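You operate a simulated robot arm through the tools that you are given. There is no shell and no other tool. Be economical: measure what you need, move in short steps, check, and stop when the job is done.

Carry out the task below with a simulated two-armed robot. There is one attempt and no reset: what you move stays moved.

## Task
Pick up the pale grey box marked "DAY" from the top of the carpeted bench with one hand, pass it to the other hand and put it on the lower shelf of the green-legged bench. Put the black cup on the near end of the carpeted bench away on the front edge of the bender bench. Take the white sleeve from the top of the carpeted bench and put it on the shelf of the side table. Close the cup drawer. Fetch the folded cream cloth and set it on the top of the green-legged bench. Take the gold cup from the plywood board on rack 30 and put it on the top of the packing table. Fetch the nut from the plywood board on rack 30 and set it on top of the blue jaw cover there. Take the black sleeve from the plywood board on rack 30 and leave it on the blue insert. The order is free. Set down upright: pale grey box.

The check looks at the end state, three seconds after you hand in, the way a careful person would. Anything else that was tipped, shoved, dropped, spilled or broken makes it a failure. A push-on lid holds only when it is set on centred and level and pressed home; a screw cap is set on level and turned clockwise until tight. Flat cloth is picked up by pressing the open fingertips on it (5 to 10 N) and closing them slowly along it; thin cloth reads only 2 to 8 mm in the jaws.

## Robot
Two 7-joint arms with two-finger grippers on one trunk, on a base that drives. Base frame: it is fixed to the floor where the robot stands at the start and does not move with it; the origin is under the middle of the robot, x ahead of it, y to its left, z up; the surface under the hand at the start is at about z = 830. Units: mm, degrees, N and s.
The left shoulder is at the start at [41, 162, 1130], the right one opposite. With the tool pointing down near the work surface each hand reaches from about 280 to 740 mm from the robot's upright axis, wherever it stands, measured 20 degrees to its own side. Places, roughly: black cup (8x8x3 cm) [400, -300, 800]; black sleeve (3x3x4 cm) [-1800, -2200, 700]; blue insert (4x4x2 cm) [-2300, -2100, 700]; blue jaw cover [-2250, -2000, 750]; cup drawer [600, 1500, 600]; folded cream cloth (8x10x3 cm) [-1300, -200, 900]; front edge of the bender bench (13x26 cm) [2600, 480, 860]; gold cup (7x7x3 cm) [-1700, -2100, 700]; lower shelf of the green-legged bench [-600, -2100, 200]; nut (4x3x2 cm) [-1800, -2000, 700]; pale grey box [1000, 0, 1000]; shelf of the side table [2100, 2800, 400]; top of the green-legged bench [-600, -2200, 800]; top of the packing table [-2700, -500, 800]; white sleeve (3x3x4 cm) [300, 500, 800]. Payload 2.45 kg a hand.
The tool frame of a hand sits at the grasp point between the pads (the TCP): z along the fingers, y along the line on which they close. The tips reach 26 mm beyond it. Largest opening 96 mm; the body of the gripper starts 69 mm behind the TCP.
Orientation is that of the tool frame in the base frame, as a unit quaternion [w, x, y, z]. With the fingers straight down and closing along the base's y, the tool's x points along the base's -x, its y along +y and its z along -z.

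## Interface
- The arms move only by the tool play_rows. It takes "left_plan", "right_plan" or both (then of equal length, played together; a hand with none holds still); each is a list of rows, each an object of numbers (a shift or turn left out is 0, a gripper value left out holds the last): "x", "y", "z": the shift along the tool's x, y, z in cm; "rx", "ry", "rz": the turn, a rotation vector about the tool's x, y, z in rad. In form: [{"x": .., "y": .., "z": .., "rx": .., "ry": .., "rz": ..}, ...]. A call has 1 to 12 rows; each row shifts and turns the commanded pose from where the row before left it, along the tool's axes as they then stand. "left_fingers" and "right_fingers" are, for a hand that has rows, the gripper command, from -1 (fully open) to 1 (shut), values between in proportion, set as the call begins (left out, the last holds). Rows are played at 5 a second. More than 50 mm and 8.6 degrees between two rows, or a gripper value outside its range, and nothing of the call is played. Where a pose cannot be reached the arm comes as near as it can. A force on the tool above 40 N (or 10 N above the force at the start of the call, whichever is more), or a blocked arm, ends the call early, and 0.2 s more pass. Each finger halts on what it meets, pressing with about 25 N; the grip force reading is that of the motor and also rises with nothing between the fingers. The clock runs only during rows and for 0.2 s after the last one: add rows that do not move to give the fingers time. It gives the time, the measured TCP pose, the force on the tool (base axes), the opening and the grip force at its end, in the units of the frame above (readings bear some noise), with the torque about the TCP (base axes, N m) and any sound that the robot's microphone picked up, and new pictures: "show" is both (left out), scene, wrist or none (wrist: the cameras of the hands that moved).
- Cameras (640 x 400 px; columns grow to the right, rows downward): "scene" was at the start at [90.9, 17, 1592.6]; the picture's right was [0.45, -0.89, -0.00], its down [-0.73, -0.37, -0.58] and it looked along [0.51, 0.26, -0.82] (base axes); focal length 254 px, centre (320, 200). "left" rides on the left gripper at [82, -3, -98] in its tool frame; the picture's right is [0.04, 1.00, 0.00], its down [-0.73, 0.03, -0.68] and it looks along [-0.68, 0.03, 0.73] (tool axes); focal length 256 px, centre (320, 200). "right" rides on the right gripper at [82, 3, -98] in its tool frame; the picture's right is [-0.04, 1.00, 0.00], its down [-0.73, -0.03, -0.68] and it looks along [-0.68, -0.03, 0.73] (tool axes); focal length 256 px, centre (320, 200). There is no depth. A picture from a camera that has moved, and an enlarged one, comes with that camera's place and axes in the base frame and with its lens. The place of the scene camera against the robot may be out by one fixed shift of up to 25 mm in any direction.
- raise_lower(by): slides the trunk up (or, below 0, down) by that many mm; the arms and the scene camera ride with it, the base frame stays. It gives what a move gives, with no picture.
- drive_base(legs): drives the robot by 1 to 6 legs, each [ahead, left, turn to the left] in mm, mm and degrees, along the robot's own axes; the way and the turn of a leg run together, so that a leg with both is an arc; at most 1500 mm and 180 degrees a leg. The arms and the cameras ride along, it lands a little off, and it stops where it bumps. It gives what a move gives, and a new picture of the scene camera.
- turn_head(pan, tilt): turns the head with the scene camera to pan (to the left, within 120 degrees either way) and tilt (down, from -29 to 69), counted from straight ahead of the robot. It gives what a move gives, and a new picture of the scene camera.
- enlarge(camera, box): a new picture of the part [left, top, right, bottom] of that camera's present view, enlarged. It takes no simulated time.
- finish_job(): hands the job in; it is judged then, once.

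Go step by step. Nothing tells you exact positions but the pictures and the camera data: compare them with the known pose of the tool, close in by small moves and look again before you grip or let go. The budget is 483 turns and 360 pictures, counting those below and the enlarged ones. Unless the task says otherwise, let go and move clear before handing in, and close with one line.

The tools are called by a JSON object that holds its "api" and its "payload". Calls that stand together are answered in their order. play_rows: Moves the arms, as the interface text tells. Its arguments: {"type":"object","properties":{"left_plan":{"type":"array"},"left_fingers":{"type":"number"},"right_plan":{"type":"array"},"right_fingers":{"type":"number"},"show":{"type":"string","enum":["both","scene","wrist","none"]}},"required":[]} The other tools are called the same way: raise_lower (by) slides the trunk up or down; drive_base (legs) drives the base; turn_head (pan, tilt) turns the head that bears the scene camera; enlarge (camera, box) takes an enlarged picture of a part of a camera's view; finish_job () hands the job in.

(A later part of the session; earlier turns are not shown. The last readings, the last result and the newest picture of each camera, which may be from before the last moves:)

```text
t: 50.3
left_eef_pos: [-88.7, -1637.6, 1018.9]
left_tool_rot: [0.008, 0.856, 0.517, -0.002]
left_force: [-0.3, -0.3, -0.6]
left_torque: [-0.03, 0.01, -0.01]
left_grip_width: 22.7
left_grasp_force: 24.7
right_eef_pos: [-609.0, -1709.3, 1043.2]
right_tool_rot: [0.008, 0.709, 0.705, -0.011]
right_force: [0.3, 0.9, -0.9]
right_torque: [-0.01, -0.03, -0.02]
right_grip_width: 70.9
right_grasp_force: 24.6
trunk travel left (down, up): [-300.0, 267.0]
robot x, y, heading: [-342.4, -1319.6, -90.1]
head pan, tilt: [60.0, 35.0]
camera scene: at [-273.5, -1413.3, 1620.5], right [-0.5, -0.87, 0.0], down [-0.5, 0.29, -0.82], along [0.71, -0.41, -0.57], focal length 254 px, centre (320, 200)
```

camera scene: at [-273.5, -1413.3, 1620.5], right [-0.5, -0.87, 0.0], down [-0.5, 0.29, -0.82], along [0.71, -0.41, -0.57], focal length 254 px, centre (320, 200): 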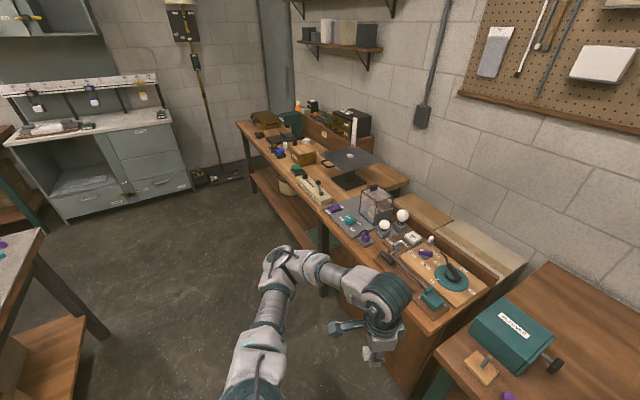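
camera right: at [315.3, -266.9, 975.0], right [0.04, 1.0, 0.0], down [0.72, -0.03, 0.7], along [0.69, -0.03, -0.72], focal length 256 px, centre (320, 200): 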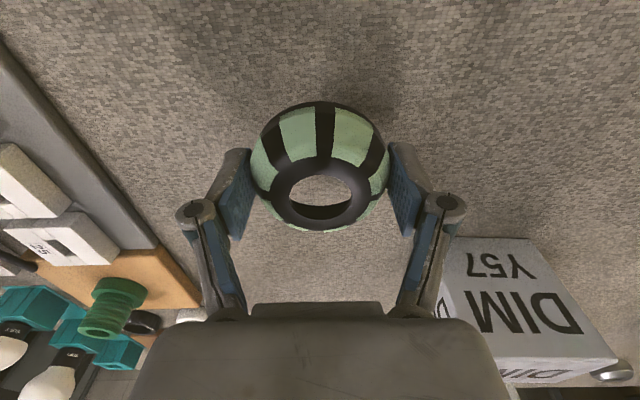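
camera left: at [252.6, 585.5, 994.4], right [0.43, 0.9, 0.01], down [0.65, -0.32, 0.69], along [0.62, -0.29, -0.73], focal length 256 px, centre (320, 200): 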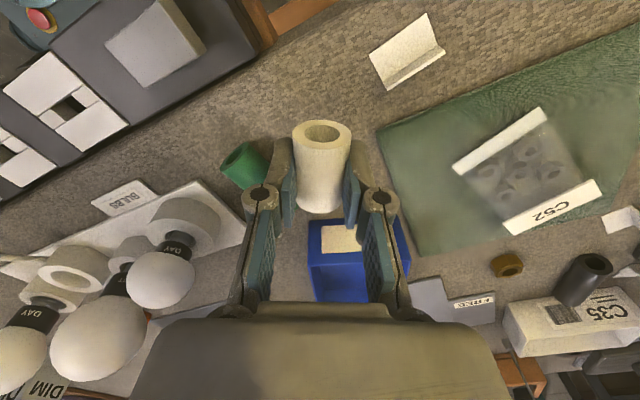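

The way around the bench is clear. I'll turn, drive past its end, and strafe into the gap in front of the bender bench.

{"api": "drive_base", "payload": {"legs": [[0, 0, 90], [1450, 0, 0], [750, 0, 0], [0, 1000, 0], [0, 800, 0]]}}

{"api": "turn_head", "payload": {"pan": 0, "tilt": 45}}

```text
t: 73.9
left_eef_pos: [2211.1, 764.4, 1018.9]
left_tool_rot: [0.007, 0.243, 0.97, 0.004]
left_force: [0.4, -0.3, -0.6]
left_torque: [0.0, 0.0, 0.01]
left_grip_width: 22.9
left_grasp_force: 24.6
right_eef_pos: [2278.4, 241.6, 1042.5]
right_tool_rot: [0.013, 0.008, 1.0, 0.0]
right_force: [-0.2, 0.6, -0.1]
right_torque: [-0.03, 0.03, -0.02]
right_grip_width: 71.0
right_grasp_force: 25.0
trunk travel left (down, up): [-300.0, 267.0]
robot x, y, heading: [1888.0, 517.3, -0.1]
head pan, tilt: [60.0, 35.0]
camera scene: at [1959.4, 570.6, 1620.7], right [0.86, -0.51, 0.0], down [-0.29, -0.49, -0.82], along [0.41, 0.71, -0.57], focal length 254 px, centre (320, 200)
```

scene: 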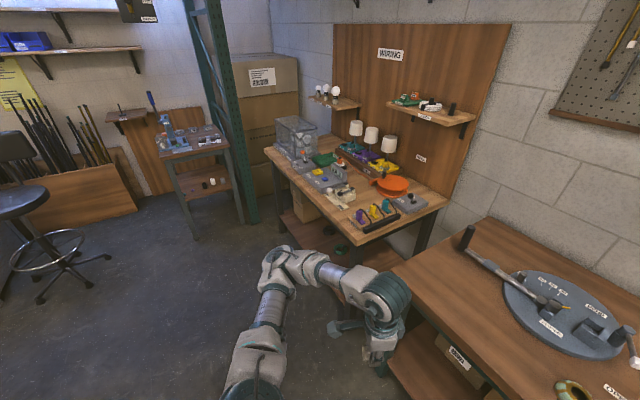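

```text
t: 75.2
left_eef_pos: [2207.7, 769.5, 1018.3]
left_tool_rot: [0.008, 0.243, 0.97, 0.002]
left_force: [-0.2, 0.5, -0.3]
left_torque: [0.01, 0.01, 0.0]
left_grip_width: 22.5
left_grasp_force: 25.2
right_eef_pos: [2277.1, 247.1, 1044.3]
right_tool_rot: [0.016, 0.008, 1.0, -0.002]
right_force: [0.4, -0.2, -0.7]
right_torque: [0.01, -0.05, 0.0]
right_grip_width: 71.1
right_grasp_force: 24.5
trunk travel left (down, up): [-300.0, 267.0]
robot x, y, heading: [1889.7, 515.8, -0.4]
head pan, tilt: [0.0, 45.0]
camera scene: at [1996.1, 501.6, 1605.6], right [-0.01, -1.0, 0.0], down [-0.71, 0.0, -0.7], along [0.7, -0.01, -0.71], focal length 254 px, centre (320, 200)
```

scene: 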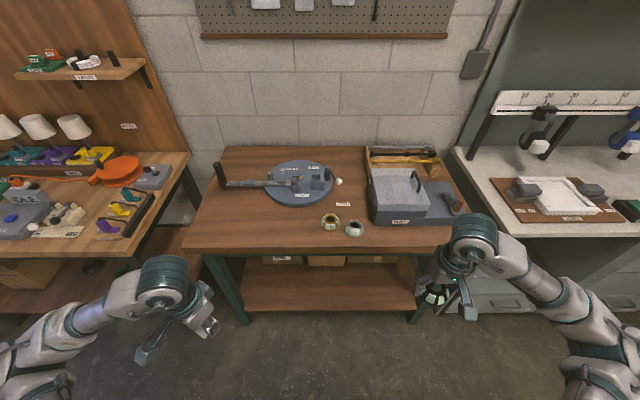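

The side table is to the left, and the bender bench is ahead with two cups already near its front edge. I'll look closer at the free space there.

{"api": "enlarge", "payload": {"camera": "scene", "box": [180, 130, 480, 320]}}

```text
2.11 times, centred on (330, 225) of scene
camera zoom: at [1996.1, 501.6, 1605.6], right [-0.01, -1.0, 0.0], down [-0.71, 0.0, -0.7], along [0.7, -0.01, -0.71], focal length 534 px, centre (299, 147)
```

zoom: 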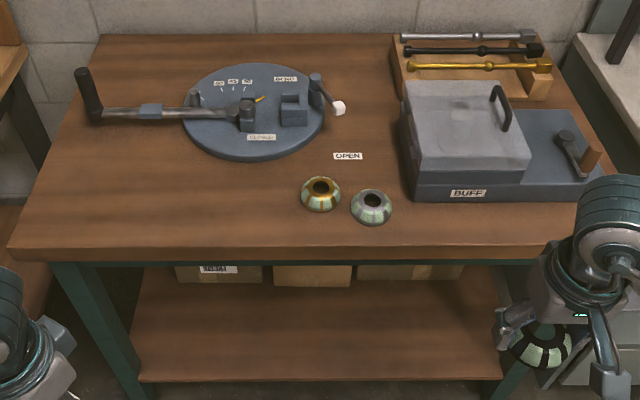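

I'll set the cup left of the gold one at about [2570, 565], so I'm moving the base forward and left for reach.

{"api": "drive_base", "payload": {"legs": [[120, 150, 0]]}}

{"api": "play_rows", "payload": {"right_plan": [{}, {}, {}, {}, {}, {}, {}, {}, {}, {}, {}, {}], "show": "none"}}

{"api": "play_rows", "payload": {"right_plan": [{}, {}, {}, {}, {}, {}, {}, {}, {}, {}, {}, {}], "show": "wrist"}}

```text
t: 76.7
left_eef_pos: [2328.5, 918.3, 1020.1]
left_tool_rot: [0.008, 0.242, 0.97, 0.004]
left_force: [0.3, 0.0, -0.7]
left_torque: [0.0, -0.02, 0.0]
left_grip_width: 22.3
left_grasp_force: 25.0
right_eef_pos: [2397.7, 396.8, 1043.1]
right_tool_rot: [0.015, 0.006, 1.0, 0.0]
right_force: [0.0, 0.1, -1.1]
right_torque: [0.01, 0.03, 0.04]
right_grip_width: 70.9
right_grasp_force: 24.7
trunk travel left (down, up): [-300.0, 267.0]
robot x, y, heading: [2009.8, 671.9, -0.4]
head pan, tilt: [0.0, 45.0]
camera scene: at [2117.2, 643.1, 1605.6], right [-0.01, -1.0, -0.01], down [-0.71, 0.01, -0.7], along [0.7, 0.0, -0.71], focal length 254 px, centre (320, 200)
```

scene: 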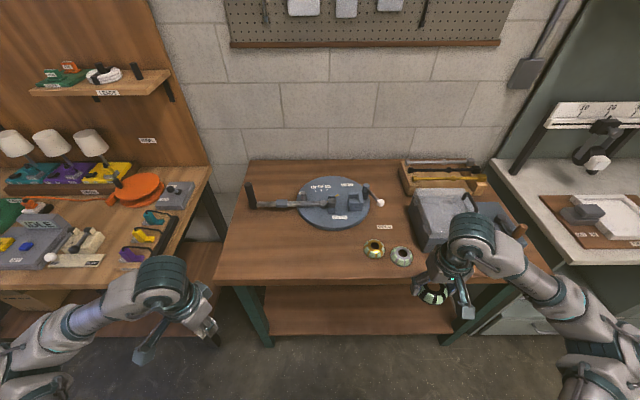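

```text
t: 79.3
left_eef_pos: [2325.6, 922.2, 1020.3]
left_tool_rot: [0.01, 0.241, 0.97, 0.004]
left_force: [-0.5, -0.5, 0.3]
left_torque: [-0.02, -0.01, -0.03]
left_grip_width: 22.6
left_grasp_force: 25.0
right_eef_pos: [2396.2, 400.5, 1045.2]
right_tool_rot: [0.016, 0.007, 1.0, -0.003]
right_force: [0.0, 0.6, -0.6]
right_torque: [-0.01, 0.02, 0.04]
right_grip_width: 70.4
right_grasp_force: 25.1
trunk travel left (down, up): [-300.0, 267.0]
robot x, y, heading: [2011.2, 669.8, -0.3]
head pan, tilt: [0.0, 45.0]
```

```text
t: 81.9
left_eef_pos: [2326.8, 925.0, 1019.7]
left_tool_rot: [0.01, 0.242, 0.97, 0.003]
left_force: [0.9, 0.0, -0.4]
left_torque: [0.01, -0.01, -0.02]
left_grip_width: 22.6
left_grasp_force: 25.5
right_eef_pos: [2396.9, 402.0, 1046.7]
right_tool_rot: [0.015, 0.006, 1.0, -0.004]
right_force: [-0.4, 0.2, 0.0]
right_torque: [0.02, -0.01, 0.02]
right_grip_width: 71.0
right_grasp_force: 25.2
trunk travel left (down, up): [-300.0, 267.0]
robot x, y, heading: [2012.0, 667.8, -0.4]
head pan, tilt: [0.0, 45.0]
camera right: at [2310.8, 407.1, 1141.7], right [0.05, 1.0, -0.01], down [0.71, -0.03, 0.7], along [0.7, -0.04, -0.71], focal length 256 px, centre (320, 200)
```

right: 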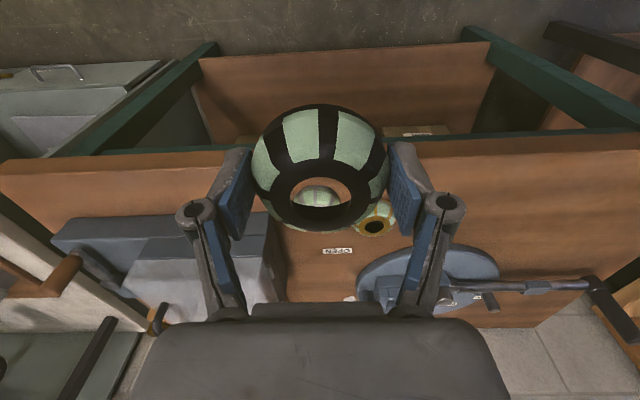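

{"api": "play_rows", "payload": {"right_plan": [{"x": -2.9, "y": 3}, {"x": -2.9, "y": 3}, {"x": -2.9, "y": 3}, {"x": -2.9, "y": 3}, {"x": -2.9, "y": 3}, {"x": -2.9, "y": 3}, {"z": 4}, {"z": 4}, {}], "show": "both"}}

```text
t: 83.9
left_eef_pos: [2325.8, 925.1, 1019.8]
left_tool_rot: [0.011, 0.242, 0.97, 0.002]
left_force: [0.0, 0.3, -1.3]
left_torque: [0.04, 0.02, 0.0]
left_grip_width: 22.8
left_grasp_force: 24.7
right_eef_pos: [2575.3, 581.9, 969.6]
right_tool_rot: [0.016, 0.006, 1.0, -0.004]
right_force: [-0.7, -0.3, -0.8]
right_torque: [0.0, 0.01, 0.0]
right_grip_width: 70.7
right_grasp_force: 25.6
trunk travel left (down, up): [-300.0, 267.0]
robot x, y, heading: [2012.7, 671.7, -0.4]
head pan, tilt: [0.0, 45.0]
camera scene: at [2118.4, 652.3, 1605.5], right [0.0, -1.0, 0.0], down [-0.71, 0.0, -0.7], along [0.7, 0.0, -0.71], focal length 254 px, centre (320, 200)
camera right: at [2489.5, 585.7, 1064.9], right [0.05, 1.0, -0.01], down [0.71, -0.03, 0.7], along [0.7, -0.04, -0.71], focal length 256 px, centre (320, 200)
```

scene: 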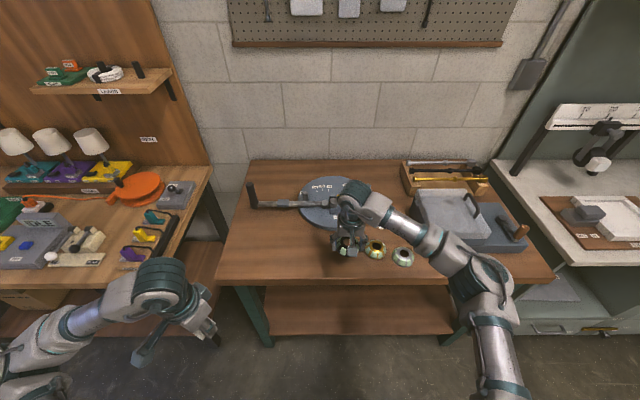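
right: 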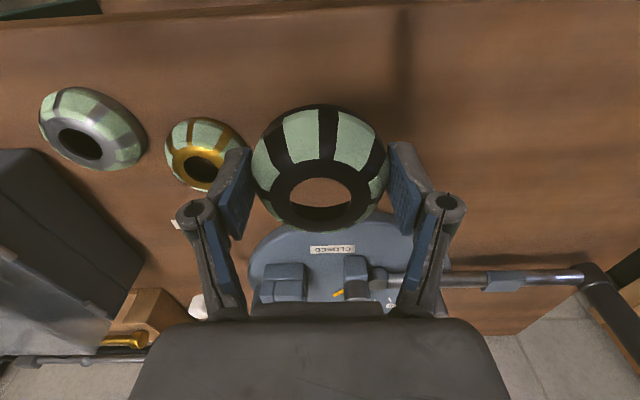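

Position is clear of the gold cup. I'll lower slowly until contact.

{"api": "play_rows", "payload": {"right_plan": [{"z": 3}, {"z": 3}, {}], "show": "wrist"}}

```text
t: 84.7
left_eef_pos: [2326.4, 924.3, 1020.0]
left_tool_rot: [0.01, 0.242, 0.97, 0.001]
left_force: [0.2, -0.5, -0.2]
left_torque: [-0.03, -0.02, 0.03]
left_grip_width: 22.8
left_grasp_force: 24.9
right_eef_pos: [2574.7, 578.9, 910.5]
right_tool_rot: [0.016, 0.006, 1.0, -0.004]
right_force: [-0.1, -0.7, -0.8]
right_torque: [0.0, -0.03, -0.01]
right_grip_width: 70.8
right_grasp_force: 25.1
trunk travel left (down, up): [-300.0, 267.0]
robot x, y, heading: [2011.9, 668.7, -0.2]
head pan, tilt: [0.0, 45.0]
camera right: at [2490.1, 584.1, 1004.8], right [0.05, 1.0, -0.01], down [0.71, -0.03, 0.7], along [0.7, -0.04, -0.71], focal length 256 px, centre (320, 200)
```

right: 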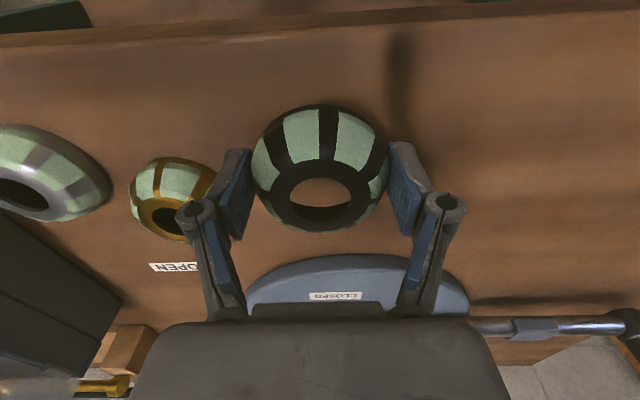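

{"api": "play_rows", "payload": {"right_plan": [{"z": 0.5}, {"z": 0.5}, {"z": 0.3}, {"z": 0.3}, {"z": 0.3}, {"z": 0.3}, {}], "show": "none"}}

```text
t: 86.3
left_eef_pos: [2327.0, 925.7, 1019.4]
left_tool_rot: [0.011, 0.242, 0.97, 0.001]
left_force: [0.2, 0.1, 0.1]
left_torque: [0.0, -0.01, -0.03]
left_grip_width: 22.8
left_grasp_force: 24.7
right_eef_pos: [2578.3, 579.7, 888.3]
right_tool_rot: [0.016, 0.007, 1.0, -0.004]
right_force: [-0.3, 1.0, -0.6]
right_torque: [0.03, 0.01, 0.01]
right_grip_width: 70.8
right_grasp_force: 24.9
trunk travel left (down, up): [-300.0, 267.0]
robot x, y, heading: [2012.2, 666.8, -0.2]
head pan, tilt: [0.0, 45.0]
```

{"api": "play_rows", "payload": {"right_plan": [{"z": 0.4}, {"z": 0.4}, {"z": 0.4}, {"z": 0.4}, {"z": 0.4}, {"z": 0.4}, {}], "show": "wrist"}}

```text
t: 87.4
left_eef_pos: [2324.1, 924.2, 1019.2]
left_tool_rot: [0.011, 0.242, 0.97, 0.002]
left_force: [0.4, 0.2, -0.1]
left_torque: [0.0, 0.02, 0.03]
left_grip_width: 22.7
left_grasp_force: 24.9
right_eef_pos: [2578.6, 580.3, 880.5]
right_tool_rot: [0.023, 0.007, 1.0, -0.001]
right_force: [-8.1, -3.8, 18.4]
right_torque: [0.68, 0.42, 0.35]
right_grip_width: 70.9
right_grasp_force: 25.4
trunk travel left (down, up): [-300.0, 267.0]
robot x, y, heading: [2012.7, 669.7, -0.1]
head pan, tilt: [0.0, 45.0]
stopped in row 5 (right hand): the force on the tool passed its limit at 45 N (the readings are from after the stop); the commanded pose is now the measured one
camera right: at [2491.5, 584.5, 975.0], right [0.05, 1.0, 0.0], down [0.7, -0.04, 0.71], along [0.71, -0.04, -0.7], focal length 256 px, centre (320, 200)
```

right: 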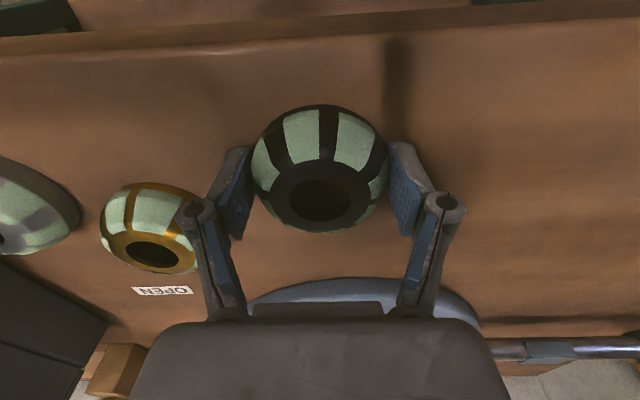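

The cup is on the bench. I'll ease off, open partway and lift away.

{"api": "play_rows", "payload": {"right_plan": [{"z": -0.1}, {}], "show": "none"}}

{"api": "play_rows", "payload": {"right_plan": [{}, {}], "right_fingers": -0.75, "show": "wrist"}}

```text
t: 88.0
left_eef_pos: [2323.2, 924.9, 1020.8]
left_tool_rot: [0.012, 0.242, 0.97, 0.001]
left_force: [0.0, 0.6, -0.9]
left_torque: [0.02, -0.03, 0.0]
left_grip_width: 23.0
left_grasp_force: 25.0
right_eef_pos: [2578.0, 579.9, 880.6]
right_tool_rot: [0.023, 0.007, 1.0, -0.001]
right_force: [-0.7, -2.7, 13.7]
right_torque: [0.59, 0.2, 0.07]
right_grip_width: 70.8
right_grasp_force: 24.9
trunk travel left (down, up): [-300.0, 267.0]
robot x, y, heading: [2012.8, 663.7, -0.2]
head pan, tilt: [0.0, 45.0]
```

```text
t: 88.6
left_eef_pos: [2325.4, 925.8, 1019.3]
left_tool_rot: [0.011, 0.241, 0.97, 0.002]
left_force: [-0.4, -0.1, -0.7]
left_torque: [0.05, 0.03, 0.02]
left_grip_width: 22.9
left_grasp_force: 25.2
right_eef_pos: [2577.4, 580.8, 878.5]
right_tool_rot: [0.021, 0.006, 1.0, -0.003]
right_force: [0.1, 0.1, 0.8]
right_torque: [-0.02, 0.0, 0.02]
right_grip_width: 84.0
right_grasp_force: 0.0
trunk travel left (down, up): [-300.0, 267.0]
robot x, y, heading: [2014.4, 668.3, -0.4]
head pan, tilt: [0.0, 45.0]
camera right: at [2491.7, 585.1, 973.7], right [0.05, 1.0, 0.0], down [0.7, -0.04, 0.71], along [0.71, -0.04, -0.7], focal length 256 px, centre (320, 200)
```

right: 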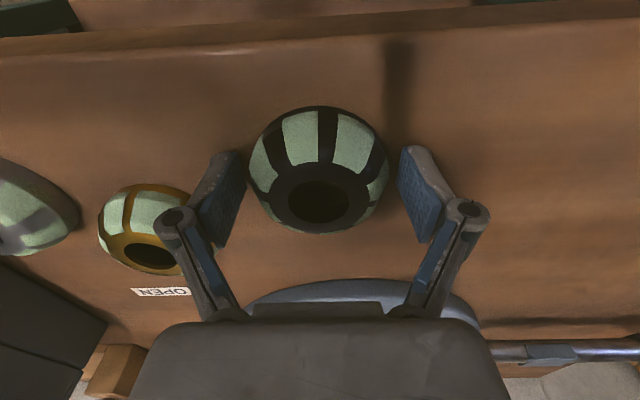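

Released. Lifting straight off and pulling the right arm back.

{"api": "play_rows", "payload": {"right_plan": [{"z": -2}, {"z": -4}, {"z": -4}, {"z": -4}, {"z": -3}, {"x": 3, "y": -3}, {"x": 4, "y": -3}, {"x": 4, "y": -3}, {"x": 4, "y": -3}, {"x": 4, "y": -3}, {}], "show": "scene"}}

```text
t: 91.0
left_eef_pos: [2326.0, 923.6, 1020.4]
left_tool_rot: [0.012, 0.242, 0.97, 0.003]
left_force: [0.2, 0.1, -0.7]
left_torque: [0.02, 0.01, 0.02]
left_grip_width: 22.6
left_grasp_force: 25.2
right_eef_pos: [2379.3, 430.2, 1040.8]
right_tool_rot: [0.02, 0.007, 1.0, -0.002]
right_force: [0.0, 0.1, -0.1]
right_torque: [0.02, 0.04, -0.01]
right_grip_width: 83.7
right_grasp_force: 0.1
trunk travel left (down, up): [-300.0, 267.0]
robot x, y, heading: [2011.7, 669.4, -0.3]
head pan, tilt: [0.0, 45.0]
camera scene: at [2118.7, 651.1, 1605.4], right [-0.01, -1.0, 0.0], down [-0.71, 0.0, -0.7], along [0.7, 0.0, -0.71], focal length 254 px, centre (320, 200)
```

scene: 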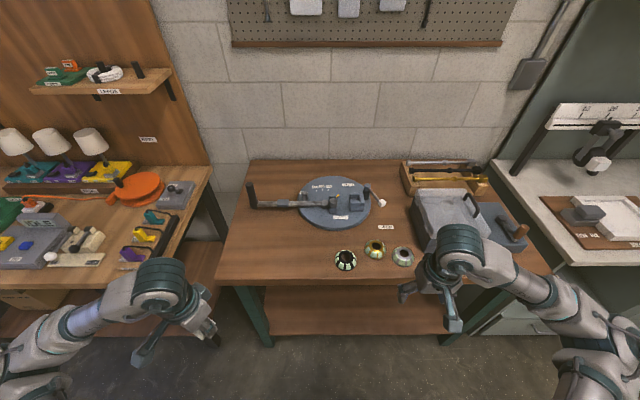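

The black cup is placed and nothing else moved. Next I'll drive to the side table for the sleeve.

{"api": "drive_base", "payload": {"legs": [[-110, 0, 0], [0, 0, 90], [1100, 0, 0]]}}

{"api": "turn_head", "payload": {"pan": -5, "tilt": 40}}

```text
t: 101.3
left_eef_pos: [1636.1, 2083.6, 1020.3]
left_tool_rot: [0.006, -0.518, 0.856, 0.01]
left_force: [0.3, 0.2, 0.1]
left_torque: [0.03, -0.01, 0.0]
left_grip_width: 22.9
left_grasp_force: 25.2
right_eef_pos: [2130.3, 2142.5, 1040.6]
right_tool_rot: [0.016, -0.704, 0.71, 0.014]
right_force: [0.3, -0.6, 0.1]
right_torque: [-0.01, -0.02, -0.02]
right_grip_width: 84.3
right_grasp_force: 0.0
trunk travel left (down, up): [-300.0, 267.0]
robot x, y, heading: [1896.6, 1770.6, 90.1]
head pan, tilt: [0.0, 45.0]
camera scene: at [1886.1, 1871.0, 1605.6], right [1.0, 0.0, 0.0], down [0.0, -0.71, -0.7], along [0.0, 0.7, -0.71], focal length 254 px, centre (320, 200)
```

scene: 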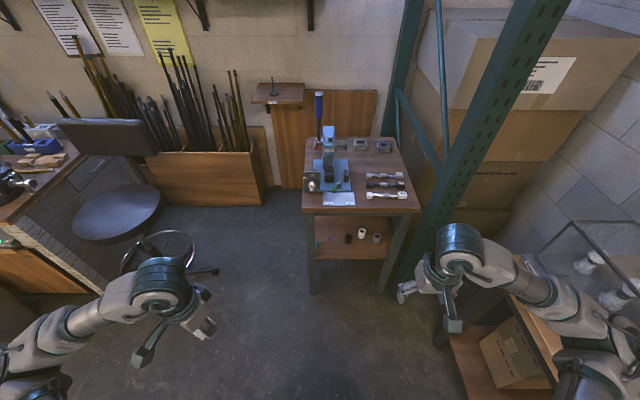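

```text
t: 102.0
left_eef_pos: [1637.3, 2081.7, 1021.0]
left_tool_rot: [0.007, -0.518, 0.855, 0.011]
left_force: [-0.4, 0.6, -1.2]
left_torque: [-0.01, -0.01, 0.01]
left_grip_width: 22.6
left_grasp_force: 25.1
right_eef_pos: [2130.0, 2140.9, 1043.4]
right_tool_rot: [0.017, -0.705, 0.709, 0.014]
right_force: [-0.3, -0.1, 0.7]
right_torque: [0.02, -0.01, 0.02]
right_grip_width: 84.2
right_grasp_force: 0.0
trunk travel left (down, up): [-300.0, 267.0]
robot x, y, heading: [1894.8, 1772.5, 90.1]
head pan, tilt: [-5.0, 40.0]
camera scene: at [1893.5, 1874.6, 1612.8], right [1.0, -0.08, 0.0], down [-0.05, -0.64, -0.76], along [0.06, 0.76, -0.65], focal length 254 px, centre (320, 200)
```

scene: 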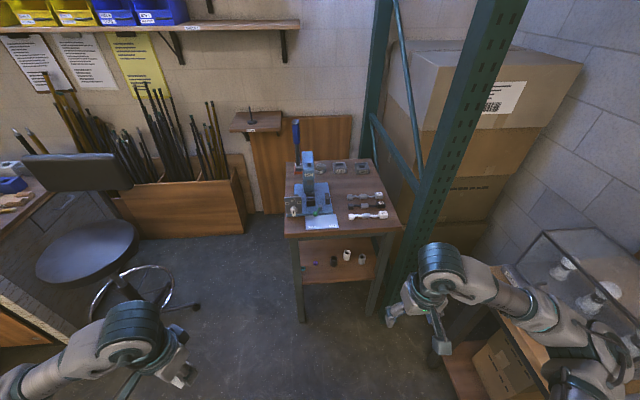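

{"api": "enlarge", "payload": {"camera": "scene", "box": [250, 130, 450, 330]}}

```text
2.00 times, centred on (350, 230) of scene
camera zoom: at [1893.5, 1874.6, 1612.8], right [1.0, -0.08, 0.0], down [-0.05, -0.64, -0.76], along [0.06, 0.76, -0.65], focal length 508 px, centre (260, 140)
```

zoom: 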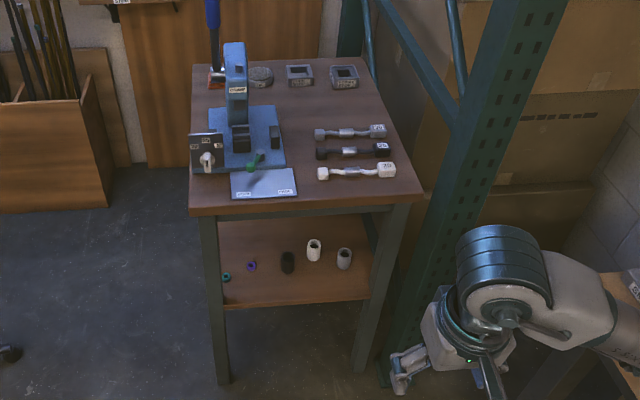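

Sleeves stand on the side table's shelf, with a free spot in front of the white one at about [2098, 2670]. I'll make the left tool point forward so the sleeve stands upright, starting by straightening the yaw and reaching out here in the clear.

{"api": "play_rows", "payload": {"left_plan": [{"rz": -0.12}, {"rz": -0.12}, {"rz": -0.12}, {"rz": -0.12}, {"x": -4}, {"x": -4}, {"x": -4}, {"x": -4}, {"x": -4}, {"x": -4}, {}], "show": "none"}}

{"api": "play_rows", "payload": {"left_plan": [{"ry": -0.14}, {"ry": -0.14}, {"ry": -0.14}, {"ry": -0.14}, {"ry": -0.14}, {"ry": -0.14}, {"ry": -0.14}, {"ry": -0.14}, {"ry": -0.14}, {"ry": -0.14}, {"ry": -0.14}, {}], "show": "both"}}

```text
t: 104.4
left_eef_pos: [1637.0, 2320.7, 1027.5]
left_tool_rot: [0.009, -0.707, 0.707, 0.009]
left_force: [0.5, -0.1, -0.6]
left_torque: [0.02, 0.0, 0.01]
left_grip_width: 22.9
left_grasp_force: 25.3
right_eef_pos: [2130.9, 2140.2, 1042.4]
right_tool_rot: [0.017, -0.704, 0.71, 0.016]
right_force: [-0.8, 0.1, 0.3]
right_torque: [-0.02, 0.02, 0.03]
right_grip_width: 84.1
right_grasp_force: 0.1
trunk travel left (down, up): [-300.0, 267.0]
robot x, y, heading: [1892.6, 1775.6, 90.3]
head pan, tilt: [-5.0, 40.0]
```

```text
t: 107.0
left_eef_pos: [1638.0, 2320.9, 1026.2]
left_tool_rot: [0.404, -0.58, 0.582, 0.402]
left_force: [0.4, -0.7, 0.7]
left_torque: [0.0, -0.02, 0.03]
left_grip_width: 22.6
left_grasp_force: 24.8
left hand out of reach, approached as far as the arm can: row 9, 10, 11
right_eef_pos: [2130.9, 2140.7, 1042.2]
right_tool_rot: [0.017, -0.704, 0.71, 0.014]
right_force: [0.2, 0.6, 0.8]
right_torque: [-0.02, 0.0, 0.04]
right_grip_width: 84.0
right_grasp_force: 0.1
trunk travel left (down, up): [-300.0, 267.0]
robot x, y, heading: [1895.6, 1773.7, 90.1]
head pan, tilt: [-5.0, 40.0]
camera scene: at [1893.6, 1874.8, 1612.8], right [1.0, -0.08, 0.0], down [-0.05, -0.64, -0.76], along [0.06, 0.76, -0.65], focal length 254 px, centre (320, 200)
camera left: at [1641.5, 2201.0, 983.8], right [-1.0, -0.01, -0.04], down [-0.03, -0.38, 0.92], along [-0.03, 0.92, 0.38], focal length 256 px, centre (320, 200)
```

scene: 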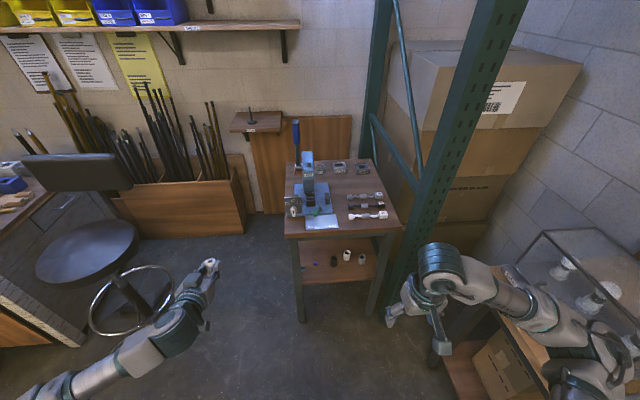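
left: 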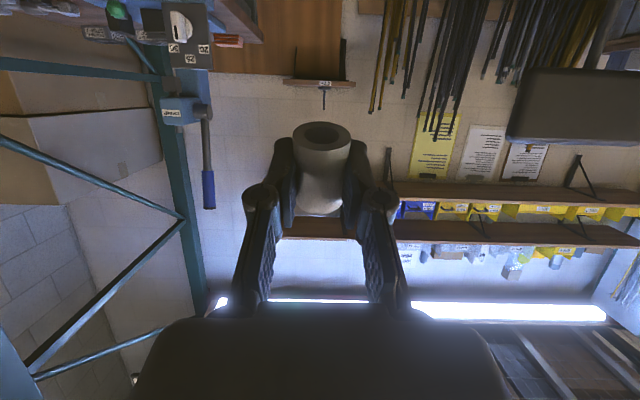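

The tool now points forward and about 20° down, which is good enough. I'll lower the trunk and then the hand.

{"api": "raise_lower", "payload": {"by": -300}}

{"api": "play_rows", "payload": {"left_plan": [{"x": 3.5, "z": 1.3}, {"x": 3.5, "z": 1.3}, {"x": 3.5, "z": 1.3}, {"x": 3.5, "z": 1.3}, {"x": 3.5, "z": 1.3}, {"x": 3.5, "z": 1.3}, {}], "show": "scene"}}

```text
t: 110.0
left_eef_pos: [1637.7, 2327.5, 621.5]
left_tool_rot: [0.335, -0.623, 0.623, 0.333]
left_force: [-0.2, -1.0, -1.4]
left_torque: [-0.02, -0.04, 0.03]
left_grip_width: 22.7
left_grasp_force: 24.9
right_eef_pos: [2130.3, 2145.0, 734.2]
right_tool_rot: [0.002, -0.705, 0.71, 0.0]
right_force: [0.1, 0.6, 0.4]
right_torque: [0.0, 0.02, 0.01]
right_grip_width: 83.8
right_grasp_force: 0.1
trunk travel left (down, up): [0.0, 567.0]
robot x, y, heading: [1894.8, 1768.6, 90.2]
head pan, tilt: [-5.0, 40.0]
```

```text
t: 111.6
left_eef_pos: [1632.5, 2324.6, 616.2]
left_tool_rot: [0.334, -0.624, 0.625, 0.331]
left_force: [0.4, -0.3, -0.9]
left_torque: [0.0, 0.0, -0.01]
left_grip_width: 22.9
left_grasp_force: 25.0
left hand out of reach, approached as far as the arm can: row 1, 2, 3, 4, 5, 6
right_eef_pos: [2131.1, 2144.5, 733.1]
right_tool_rot: [0.003, -0.704, 0.71, 0.0]
right_force: [1.1, -0.4, -1.7]
right_torque: [0.01, -0.05, -0.02]
right_grip_width: 84.0
right_grasp_force: 0.0
trunk travel left (down, up): [0.0, 567.0]
robot x, y, heading: [1897.2, 1769.2, 90.4]
head pan, tilt: [-5.0, 40.0]
camera scene: at [1892.7, 2184.5, 1250.1], right [1.0, -0.08, 0.0], down [-0.05, -0.65, -0.76], along [0.06, 0.76, -0.65], focal length 254 px, centre (320, 200)
```

scene: 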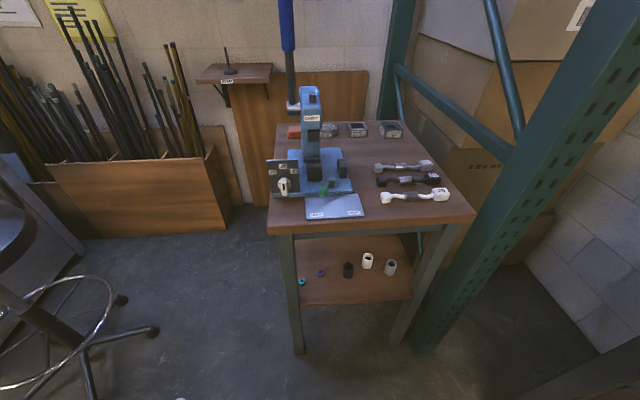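

The trunk leans forward as it lowers, so the shoulder is now closer. I'll extend the hand forward and down.

{"api": "play_rows", "payload": {"left_plan": [{"x": 0.85, "z": 4.1}, {"x": 0.85, "z": 4.1}, {"x": 0.85, "z": 4.1}, {"x": 0.85, "z": 4.1}, {"x": 0.85, "z": 4.1}, {}, {}], "show": "scene"}}

```text
t: 113.2
left_eef_pos: [1576.0, 2379.1, 521.2]
left_tool_rot: [-0.339, 0.628, -0.619, -0.328]
left_force: [0.1, -0.6, -0.1]
left_torque: [0.0, 0.0, 0.0]
left_grip_width: 22.9
left_grasp_force: 24.5
left hand out of reach, approached as far as the arm can: row 1, 2, 3, 4, 5
right_eef_pos: [2131.4, 2144.6, 733.4]
right_tool_rot: [0.002, -0.705, 0.71, 0.0]
right_force: [1.1, 1.0, -0.4]
right_torque: [0.01, -0.02, -0.01]
right_grip_width: 84.2
right_grasp_force: 0.0
trunk travel left (down, up): [0.0, 567.0]
robot x, y, heading: [1895.1, 1773.8, 90.2]
head pan, tilt: [-5.0, 40.0]
camera scene: at [1893.5, 2184.3, 1250.2], right [1.0, -0.08, 0.0], down [-0.05, -0.65, -0.76], along [0.06, 0.76, -0.65], focal length 254 px, centre (320, 200)
```

scene: 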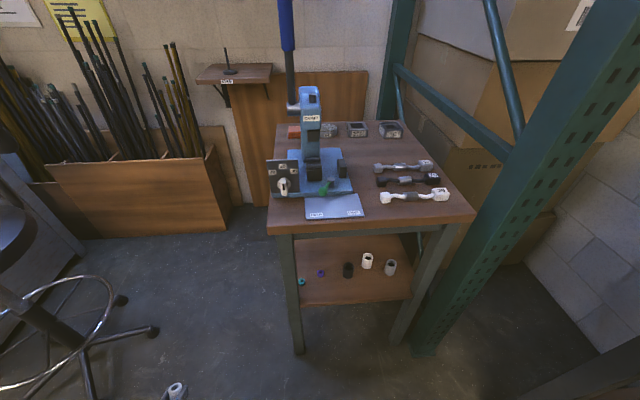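

The commanded pose has run ahead of the arm. I'll bring the command back to a reachable pitch and see what the arm does.

{"api": "play_rows", "payload": {"left_plan": [{"ry": 0.14, "z": -2.5}, {"ry": 0.14, "z": -2.5}, {"ry": 0.14, "z": -2.5}, {"ry": 0.14, "z": -2.5}, {}, {}], "show": "none"}}

{"api": "turn_head", "payload": {"pan": 50, "tilt": 45}}

```text
t: 114.6
left_eef_pos: [1574.1, 2306.1, 590.9]
left_tool_rot: [-0.149, 0.691, -0.691, -0.148]
left_force: [-0.3, 0.8, 0.2]
left_torque: [0.01, 0.01, 0.0]
left_grip_width: 23.0
left_grasp_force: 24.5
right_eef_pos: [2131.2, 2145.1, 732.2]
right_tool_rot: [0.003, -0.705, 0.709, 0.0]
right_force: [0.4, -0.6, 0.2]
right_torque: [0.01, -0.01, -0.01]
right_grip_width: 84.0
right_grasp_force: 0.0
trunk travel left (down, up): [0.0, 567.0]
robot x, y, heading: [1895.4, 1771.7, 90.1]
head pan, tilt: [-5.0, 40.0]
```

```text
t: 115.8
left_eef_pos: [1575.0, 2306.8, 592.8]
left_tool_rot: [-0.15, 0.691, -0.691, -0.148]
left_force: [-0.9, 0.2, -0.1]
left_torque: [-0.02, 0.0, 0.05]
left_grip_width: 22.9
left_grasp_force: 25.2
right_eef_pos: [2131.7, 2144.8, 733.4]
right_tool_rot: [0.002, -0.704, 0.71, 0.0]
right_force: [0.1, 0.4, -0.2]
right_torque: [-0.02, 0.01, 0.02]
right_grip_width: 84.1
right_grasp_force: 0.1
trunk travel left (down, up): [0.0, 567.0]
robot x, y, heading: [1894.3, 1771.7, 90.0]
head pan, tilt: [50.0, 45.0]
camera scene: at [1822.9, 2152.1, 1243.0], right [0.64, 0.77, 0.0], down [0.54, -0.46, -0.7], along [-0.54, 0.45, -0.71], focal length 254 px, centre (320, 200)
```

scene: 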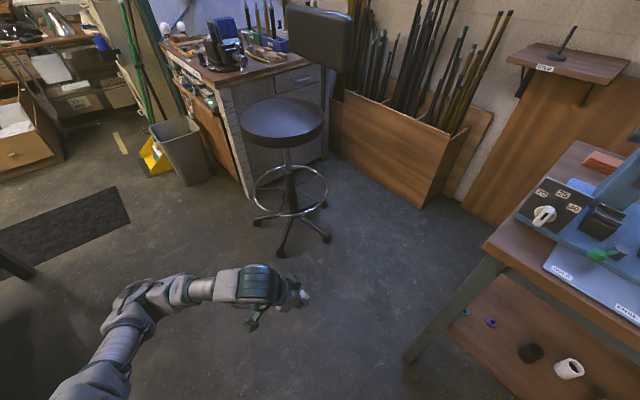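

The limit seems to be the folded arm. I'll reach further forward first and then pitch up.

{"api": "play_rows", "payload": {"left_plan": [{"x": -3.8, "z": 1.7}, {"x": -3.8, "z": 1.7}, {"x": -3.8, "z": 1.7}, {"x": -3.8, "z": 1.7}, {"x": -3.8, "z": 1.7}, {"x": -3.8, "z": 1.7}, {}], "show": "none"}}

{"api": "play_rows", "payload": {"left_plan": [{"ry": -0.14}, {"ry": -0.14}, {"ry": -0.14}, {"ry": -0.14}, {"ry": -0.14}, {"ry": -0.14}, {"ry": -0.14}, {}], "show": "scene"}}

```text
t: 117.4
left_eef_pos: [1575.9, 2558.9, 594.1]
left_tool_rot: [0.151, -0.691, 0.692, 0.148]
left_force: [-0.1, -0.4, 0.2]
left_torque: [0.02, 0.03, 0.0]
left_grip_width: 22.7
left_grasp_force: 24.9
right_eef_pos: [2130.8, 2143.5, 732.8]
right_tool_rot: [0.002, -0.705, 0.709, -0.001]
right_force: [0.0, -0.7, 0.1]
right_torque: [0.0, 0.01, 0.03]
right_grip_width: 84.1
right_grasp_force: 0.2
trunk travel left (down, up): [0.0, 567.0]
robot x, y, heading: [1897.3, 1770.6, 90.3]
head pan, tilt: [50.0, 45.0]
```

```text
t: 119.2
left_eef_pos: [1575.1, 2556.8, 593.7]
left_tool_rot: [-0.377, 0.599, -0.598, -0.376]
left_force: [0.1, -0.1, -0.7]
left_torque: [-0.01, 0.03, 0.02]
left_grip_width: 23.0
left_grasp_force: 24.9
left hand out of reach, approached as far as the arm can: row 6, 7
right_eef_pos: [2130.8, 2144.0, 733.3]
right_tool_rot: [0.002, -0.705, 0.709, 0.0]
right_force: [0.6, 0.2, -0.2]
right_torque: [0.0, -0.02, 0.0]
right_grip_width: 84.4
right_grasp_force: 0.1
trunk travel left (down, up): [0.0, 567.0]
robot x, y, heading: [1896.2, 1772.4, 90.1]
head pan, tilt: [50.0, 45.0]
camera scene: at [1823.1, 2152.9, 1242.7], right [0.64, 0.77, -0.01], down [0.54, -0.46, -0.7], along [-0.54, 0.45, -0.71], focal length 254 px, centre (320, 200)
```

scene: 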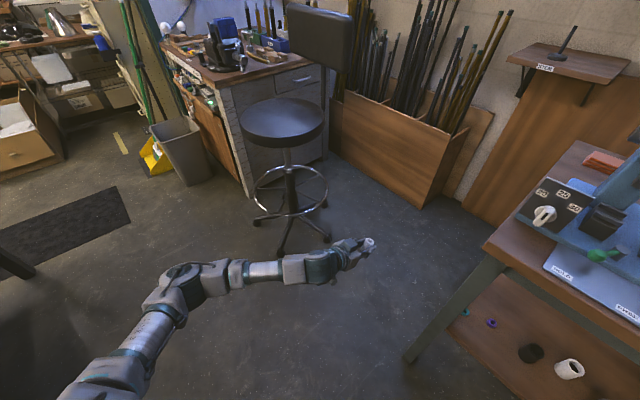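

Pitch 64° is reached, which is enough for the sleeve to settle upright. I'll check that it holds lower down.

{"api": "play_rows", "payload": {"left_plan": [{"x": 2.7, "z": 1.5}, {"x": 2.7, "z": 1.5}, {"x": 2.7, "z": 1.5}, {"x": 2.7, "z": 1.5}, {"x": 2.0, "z": 1.2}, {}, {}], "show": "none"}}

```text
t: 120.8
left_eef_pos: [1568.0, 2555.4, 531.8]
left_tool_rot: [0.378, -0.598, 0.6, 0.373]
left_force: [0.0, 0.5, -0.7]
left_torque: [0.04, -0.02, -0.05]
left_grip_width: 22.9
left_grasp_force: 25.1
left hand out of reach, approached as far as the arm can: row 2, 3, 4, 5
right_eef_pos: [2131.3, 2144.0, 733.7]
right_tool_rot: [0.003, -0.705, 0.71, -0.001]
right_force: [-0.8, -0.3, -0.1]
right_torque: [0.0, 0.01, -0.01]
right_grip_width: 84.0
right_grasp_force: 0.0
trunk travel left (down, up): [0.0, 567.0]
robot x, y, heading: [1892.9, 1773.5, 89.9]
head pan, tilt: [50.0, 45.0]
```

{"api": "play_rows", "payload": {"left_plan": [{"x": -1.6, "z": 3.2}, {"x": -1.6, "z": 3.2}, {"x": -1.6, "z": 3.2}, {}, {"x": 2.5, "z": 1.2}, {"x": 2.5, "z": 1.2}, {"x": 2.5, "z": 1.2}, {"x": 2.5, "z": 1.2}, {}, {}], "show": "none"}}

```text
t: 123.0
left_eef_pos: [1567.0, 2668.4, 422.0]
left_tool_rot: [-0.377, 0.599, -0.599, -0.376]
left_force: [0.0, 0.1, 0.1]
left_torque: [0.0, -0.04, -0.01]
left_grip_width: 22.6
left_grasp_force: 25.3
right_eef_pos: [2131.6, 2144.4, 732.4]
right_tool_rot: [0.002, -0.704, 0.71, 0.001]
right_force: [0.9, -0.5, -0.1]
right_torque: [-0.04, -0.02, 0.01]
right_grip_width: 83.6
right_grasp_force: 0.1
trunk travel left (down, up): [0.0, 567.0]
robot x, y, heading: [1895.1, 1775.0, 90.4]
head pan, tilt: [50.0, 45.0]
```

The pose works when extended. I'll back off, shift right in front of the table, and swing the left hand to the centre.

{"api": "drive_base", "payload": {"legs": [[-270, 0, 0], [0, -203, 0]]}}

{"api": "play_rows", "payload": {"left_plan": [{"x": -2.0, "z": -1, "y": -3}, {"x": -2, "z": -1, "y": -3}, {"y": -4}, {"y": -4}, {"y": -4}, {"y": -4}, {"y": -4}, {"y": -4}, {"y": -3}, {}], "show": "none"}}

{"api": "turn_head", "payload": {"pan": 0, "tilt": 45}}

```text
t: 125.6
left_eef_pos: [1591.3, 2417.5, 451.4]
left_tool_rot: [-0.401, 0.653, -0.538, -0.353]
left_force: [-3.3, -0.7, 3.3]
left_torque: [-0.28, -0.13, -0.29]
left_grip_width: 22.9
left_grasp_force: 24.8
right_eef_pos: [2174.1, 1891.3, 748.6]
right_tool_rot: [0.014, 0.722, -0.691, -0.023]
right_force: [1.6, 1.7, 0.2]
right_torque: [-0.1, 0.0, -0.02]
right_grip_width: 84.2
right_grasp_force: 0.0
trunk travel left (down, up): [0.0, 567.0]
robot x, y, heading: [1952.4, 1520.4, 91.6]
head pan, tilt: [50.0, 45.0]
stopped in leg 2: the robot was blocked; the commanded pose is now the measured one
camera scene: at [1809.0, 1910.3, 1238.5], right [0.62, 0.78, 0.02], down [0.59, -0.45, -0.67], along [-0.52, 0.43, -0.74], focal length 254 px, centre (320, 200)
```

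scene: 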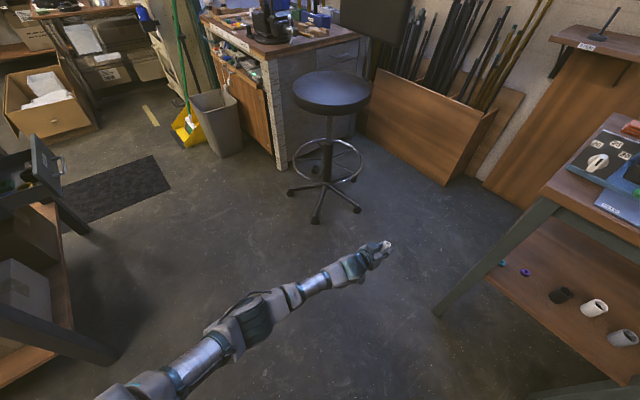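

```text
t: 125.9
left_eef_pos: [1608.6, 2416.9, 471.9]
left_tool_rot: [-0.427, 0.673, -0.51, -0.322]
left_force: [-1.6, -0.2, 1.0]
left_torque: [-0.06, -0.07, -0.18]
left_grip_width: 22.9
left_grasp_force: 24.8
left hand out of reach, approached as far as the arm can: row 1
right_eef_pos: [2173.8, 1903.6, 747.3]
right_tool_rot: [0.032, 0.735, -0.676, -0.051]
right_force: [-0.2, 0.1, 0.8]
right_torque: [-0.01, 0.01, -0.01]
right_grip_width: 83.8
right_grasp_force: 0.2
trunk travel left (down, up): [0.0, 567.0]
robot x, y, heading: [1952.5, 1525.6, 92.8]
head pan, tilt: [50.0, 45.0]
stopped in row 1 (left hand): the arm was blocked; the commanded pose is now the measured one
```

```text
t: 127.1
left_eef_pos: [1612.2, 2414.8, 468.7]
left_tool_rot: [-0.427, 0.676, -0.509, -0.319]
left_force: [1.7, -2.2, 1.7]
left_torque: [0.06, 0.04, 0.06]
left_grip_width: 23.0
left_grasp_force: 24.5
right_eef_pos: [2173.0, 1902.4, 745.7]
right_tool_rot: [0.034, 0.735, -0.675, -0.05]
right_force: [0.7, 1.3, -0.1]
right_torque: [-0.1, 0.06, 0.01]
right_grip_width: 84.0
right_grasp_force: 0.0
trunk travel left (down, up): [0.0, 567.0]
robot x, y, heading: [1951.8, 1522.5, 92.9]
head pan, tilt: [0.0, 45.0]
camera scene: at [1854.3, 1953.9, 1234.6], right [1.0, 0.05, 0.06], down [0.08, -0.72, -0.69], along [0.01, 0.69, -0.72], focal length 254 px, centre (320, 200)
```

scene: 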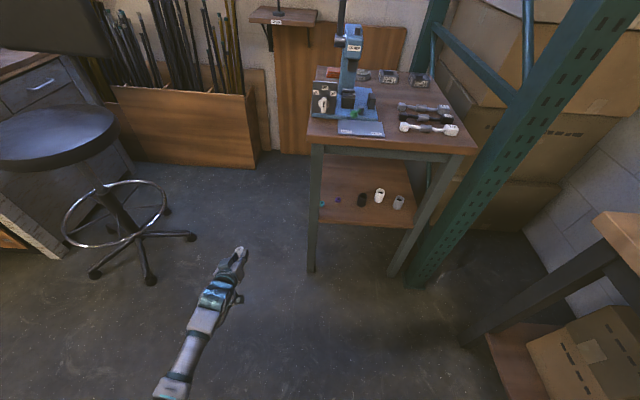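

The strafe was blocked after about 60 mm, so something on the right touched. I'll look there.

{"api": "turn_head", "payload": {"pan": -85, "tilt": 45}}

```text
t: 128.7
left_eef_pos: [1612.2, 2413.1, 470.0]
left_tool_rot: [-0.428, 0.674, -0.51, -0.32]
left_force: [1.4, -1.7, -1.8]
left_torque: [0.04, 0.1, 0.2]
left_grip_width: 23.1
left_grasp_force: 24.5
right_eef_pos: [2172.9, 1901.9, 746.3]
right_tool_rot: [0.033, 0.735, -0.675, -0.049]
right_force: [-1.1, 0.6, 0.1]
right_torque: [-0.06, -0.01, 0.03]
right_grip_width: 84.3
right_grasp_force: 0.1
trunk travel left (down, up): [0.0, 567.0]
robot x, y, heading: [1953.8, 1525.5, 92.7]
head pan, tilt: [-85.0, 45.0]
camera scene: at [1938.6, 1883.1, 1241.5], right [0.13, -0.99, 0.03], down [-0.66, -0.11, -0.74], along [0.74, 0.08, -0.67], focal length 254 px, centre (320, 200)
```

scene: 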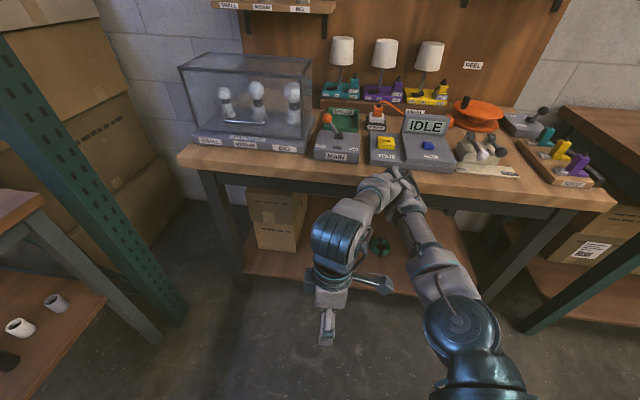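

The right elbow met the front edge of the wiring bench. I'll move away to the left and check that nothing there shifted.

{"api": "drive_base", "payload": {"legs": [[0, 120, 0], [0, 0, -2.8]]}}

{"api": "enlarge", "payload": {"camera": "scene", "box": [170, 60, 480, 260]}}

```text
t: 129.4
left_eef_pos: [1664.8, 2390.1, 538.0]
left_tool_rot: [-0.466, 0.694, -0.477, -0.27]
left_force: [5.5, 0.8, 5.4]
left_torque: [-0.38, 0.2, 0.43]
left_grip_width: 22.8
left_grasp_force: 25.3
right_eef_pos: [2174.9, 1895.1, 747.1]
right_tool_rot: [0.094, 0.745, -0.65, -0.114]
right_force: [3.2, -2.5, -1.6]
right_torque: [0.28, 0.39, -0.02]
right_grip_width: 84.0
right_grasp_force: 0.1
trunk travel left (down, up): [0.0, 567.0]
robot x, y, heading: [1946.1, 1532.1, 93.3]
head pan, tilt: [-85.0, 45.0]
stopped in leg 1: the robot was blocked; the commanded pose is now the measured one
camera scene: at [1947.4, 1880.3, 1247.2], right [0.15, -0.99, 0.02], down [-0.67, -0.11, -0.73], along [0.73, 0.09, -0.68], focal length 254 px, centre (320, 200)
```

scene: 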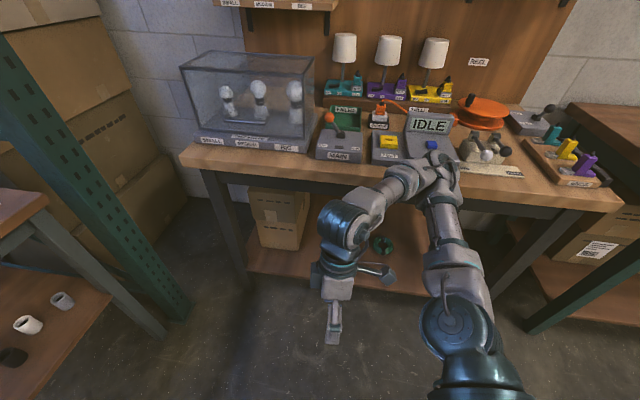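

```text
2.00 times, centred on (325, 160) of scene
camera zoom: at [1947.4, 1880.3, 1247.2], right [0.15, -0.99, 0.02], down [-0.67, -0.11, -0.73], along [0.73, 0.09, -0.68], focal length 508 px, centre (310, 280)
```

zoom: 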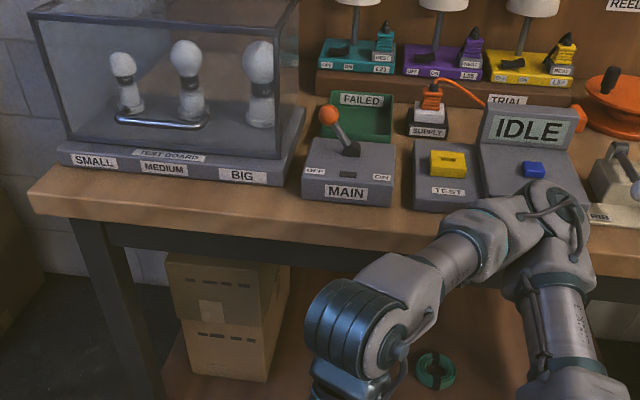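

{"api": "turn_head", "payload": {"pan": 100, "tilt": 60}}

{"api": "turn_head", "payload": {"pan": -110, "tilt": 60}}

```text
t: 132.2
left_eef_pos: [1648.6, 2390.2, 520.9]
left_tool_rot: [-0.455, 0.695, -0.481, -0.28]
left_force: [0.2, -0.2, -0.1]
left_torque: [-0.02, 0.0, -0.01]
left_grip_width: 23.0
left_grasp_force: 25.8
right_eef_pos: [2181.4, 1894.0, 749.4]
right_tool_rot: [0.067, 0.748, -0.651, -0.111]
right_force: [-0.6, 0.7, 0.4]
right_torque: [0.04, -0.01, 0.02]
right_grip_width: 84.0
right_grasp_force: 0.0
trunk travel left (down, up): [0.0, 567.0]
robot x, y, heading: [1953.1, 1532.2, 93.2]
head pan, tilt: [100.0, 60.0]
camera scene: at [1802.0, 1845.3, 1220.5], right [-0.23, 0.97, -0.02], down [0.86, 0.19, -0.46], along [-0.45, -0.13, -0.89], focal length 254 px, centre (320, 200)
```

scene: 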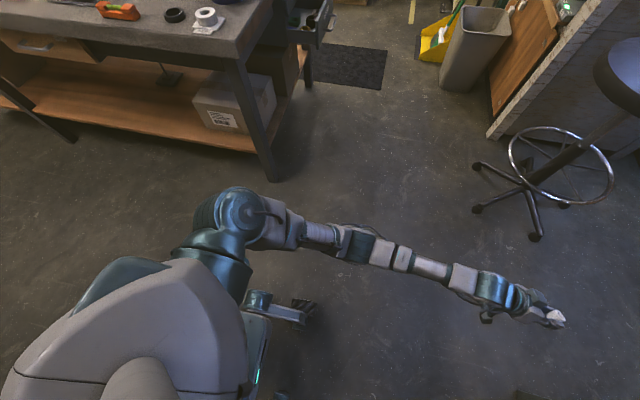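

```text
t: 135.2
left_eef_pos: [1648.4, 2391.6, 520.0]
left_tool_rot: [-0.455, 0.695, -0.481, -0.28]
left_force: [-0.7, 0.3, -0.7]
left_torque: [-0.07, -0.03, -0.01]
left_grip_width: 22.9
left_grasp_force: 25.1
right_eef_pos: [2182.2, 1893.8, 748.1]
right_tool_rot: [0.067, 0.747, -0.651, -0.111]
right_force: [0.0, -0.6, 0.4]
right_torque: [-0.02, 0.03, 0.0]
right_grip_width: 84.3
right_grasp_force: 0.0
trunk travel left (down, up): [0.0, 567.0]
robot x, y, heading: [1947.4, 1525.7, 93.4]
head pan, tilt: [-110.0, 60.0]
camera scene: at [1929.9, 1840.5, 1226.2], right [-0.29, -0.96, 0.0], down [-0.81, 0.24, -0.54], along [0.52, -0.15, -0.84], focal length 254 px, centre (320, 200)
```

scene: 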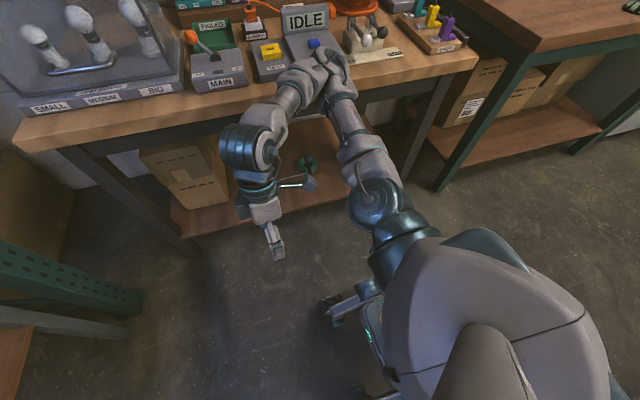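

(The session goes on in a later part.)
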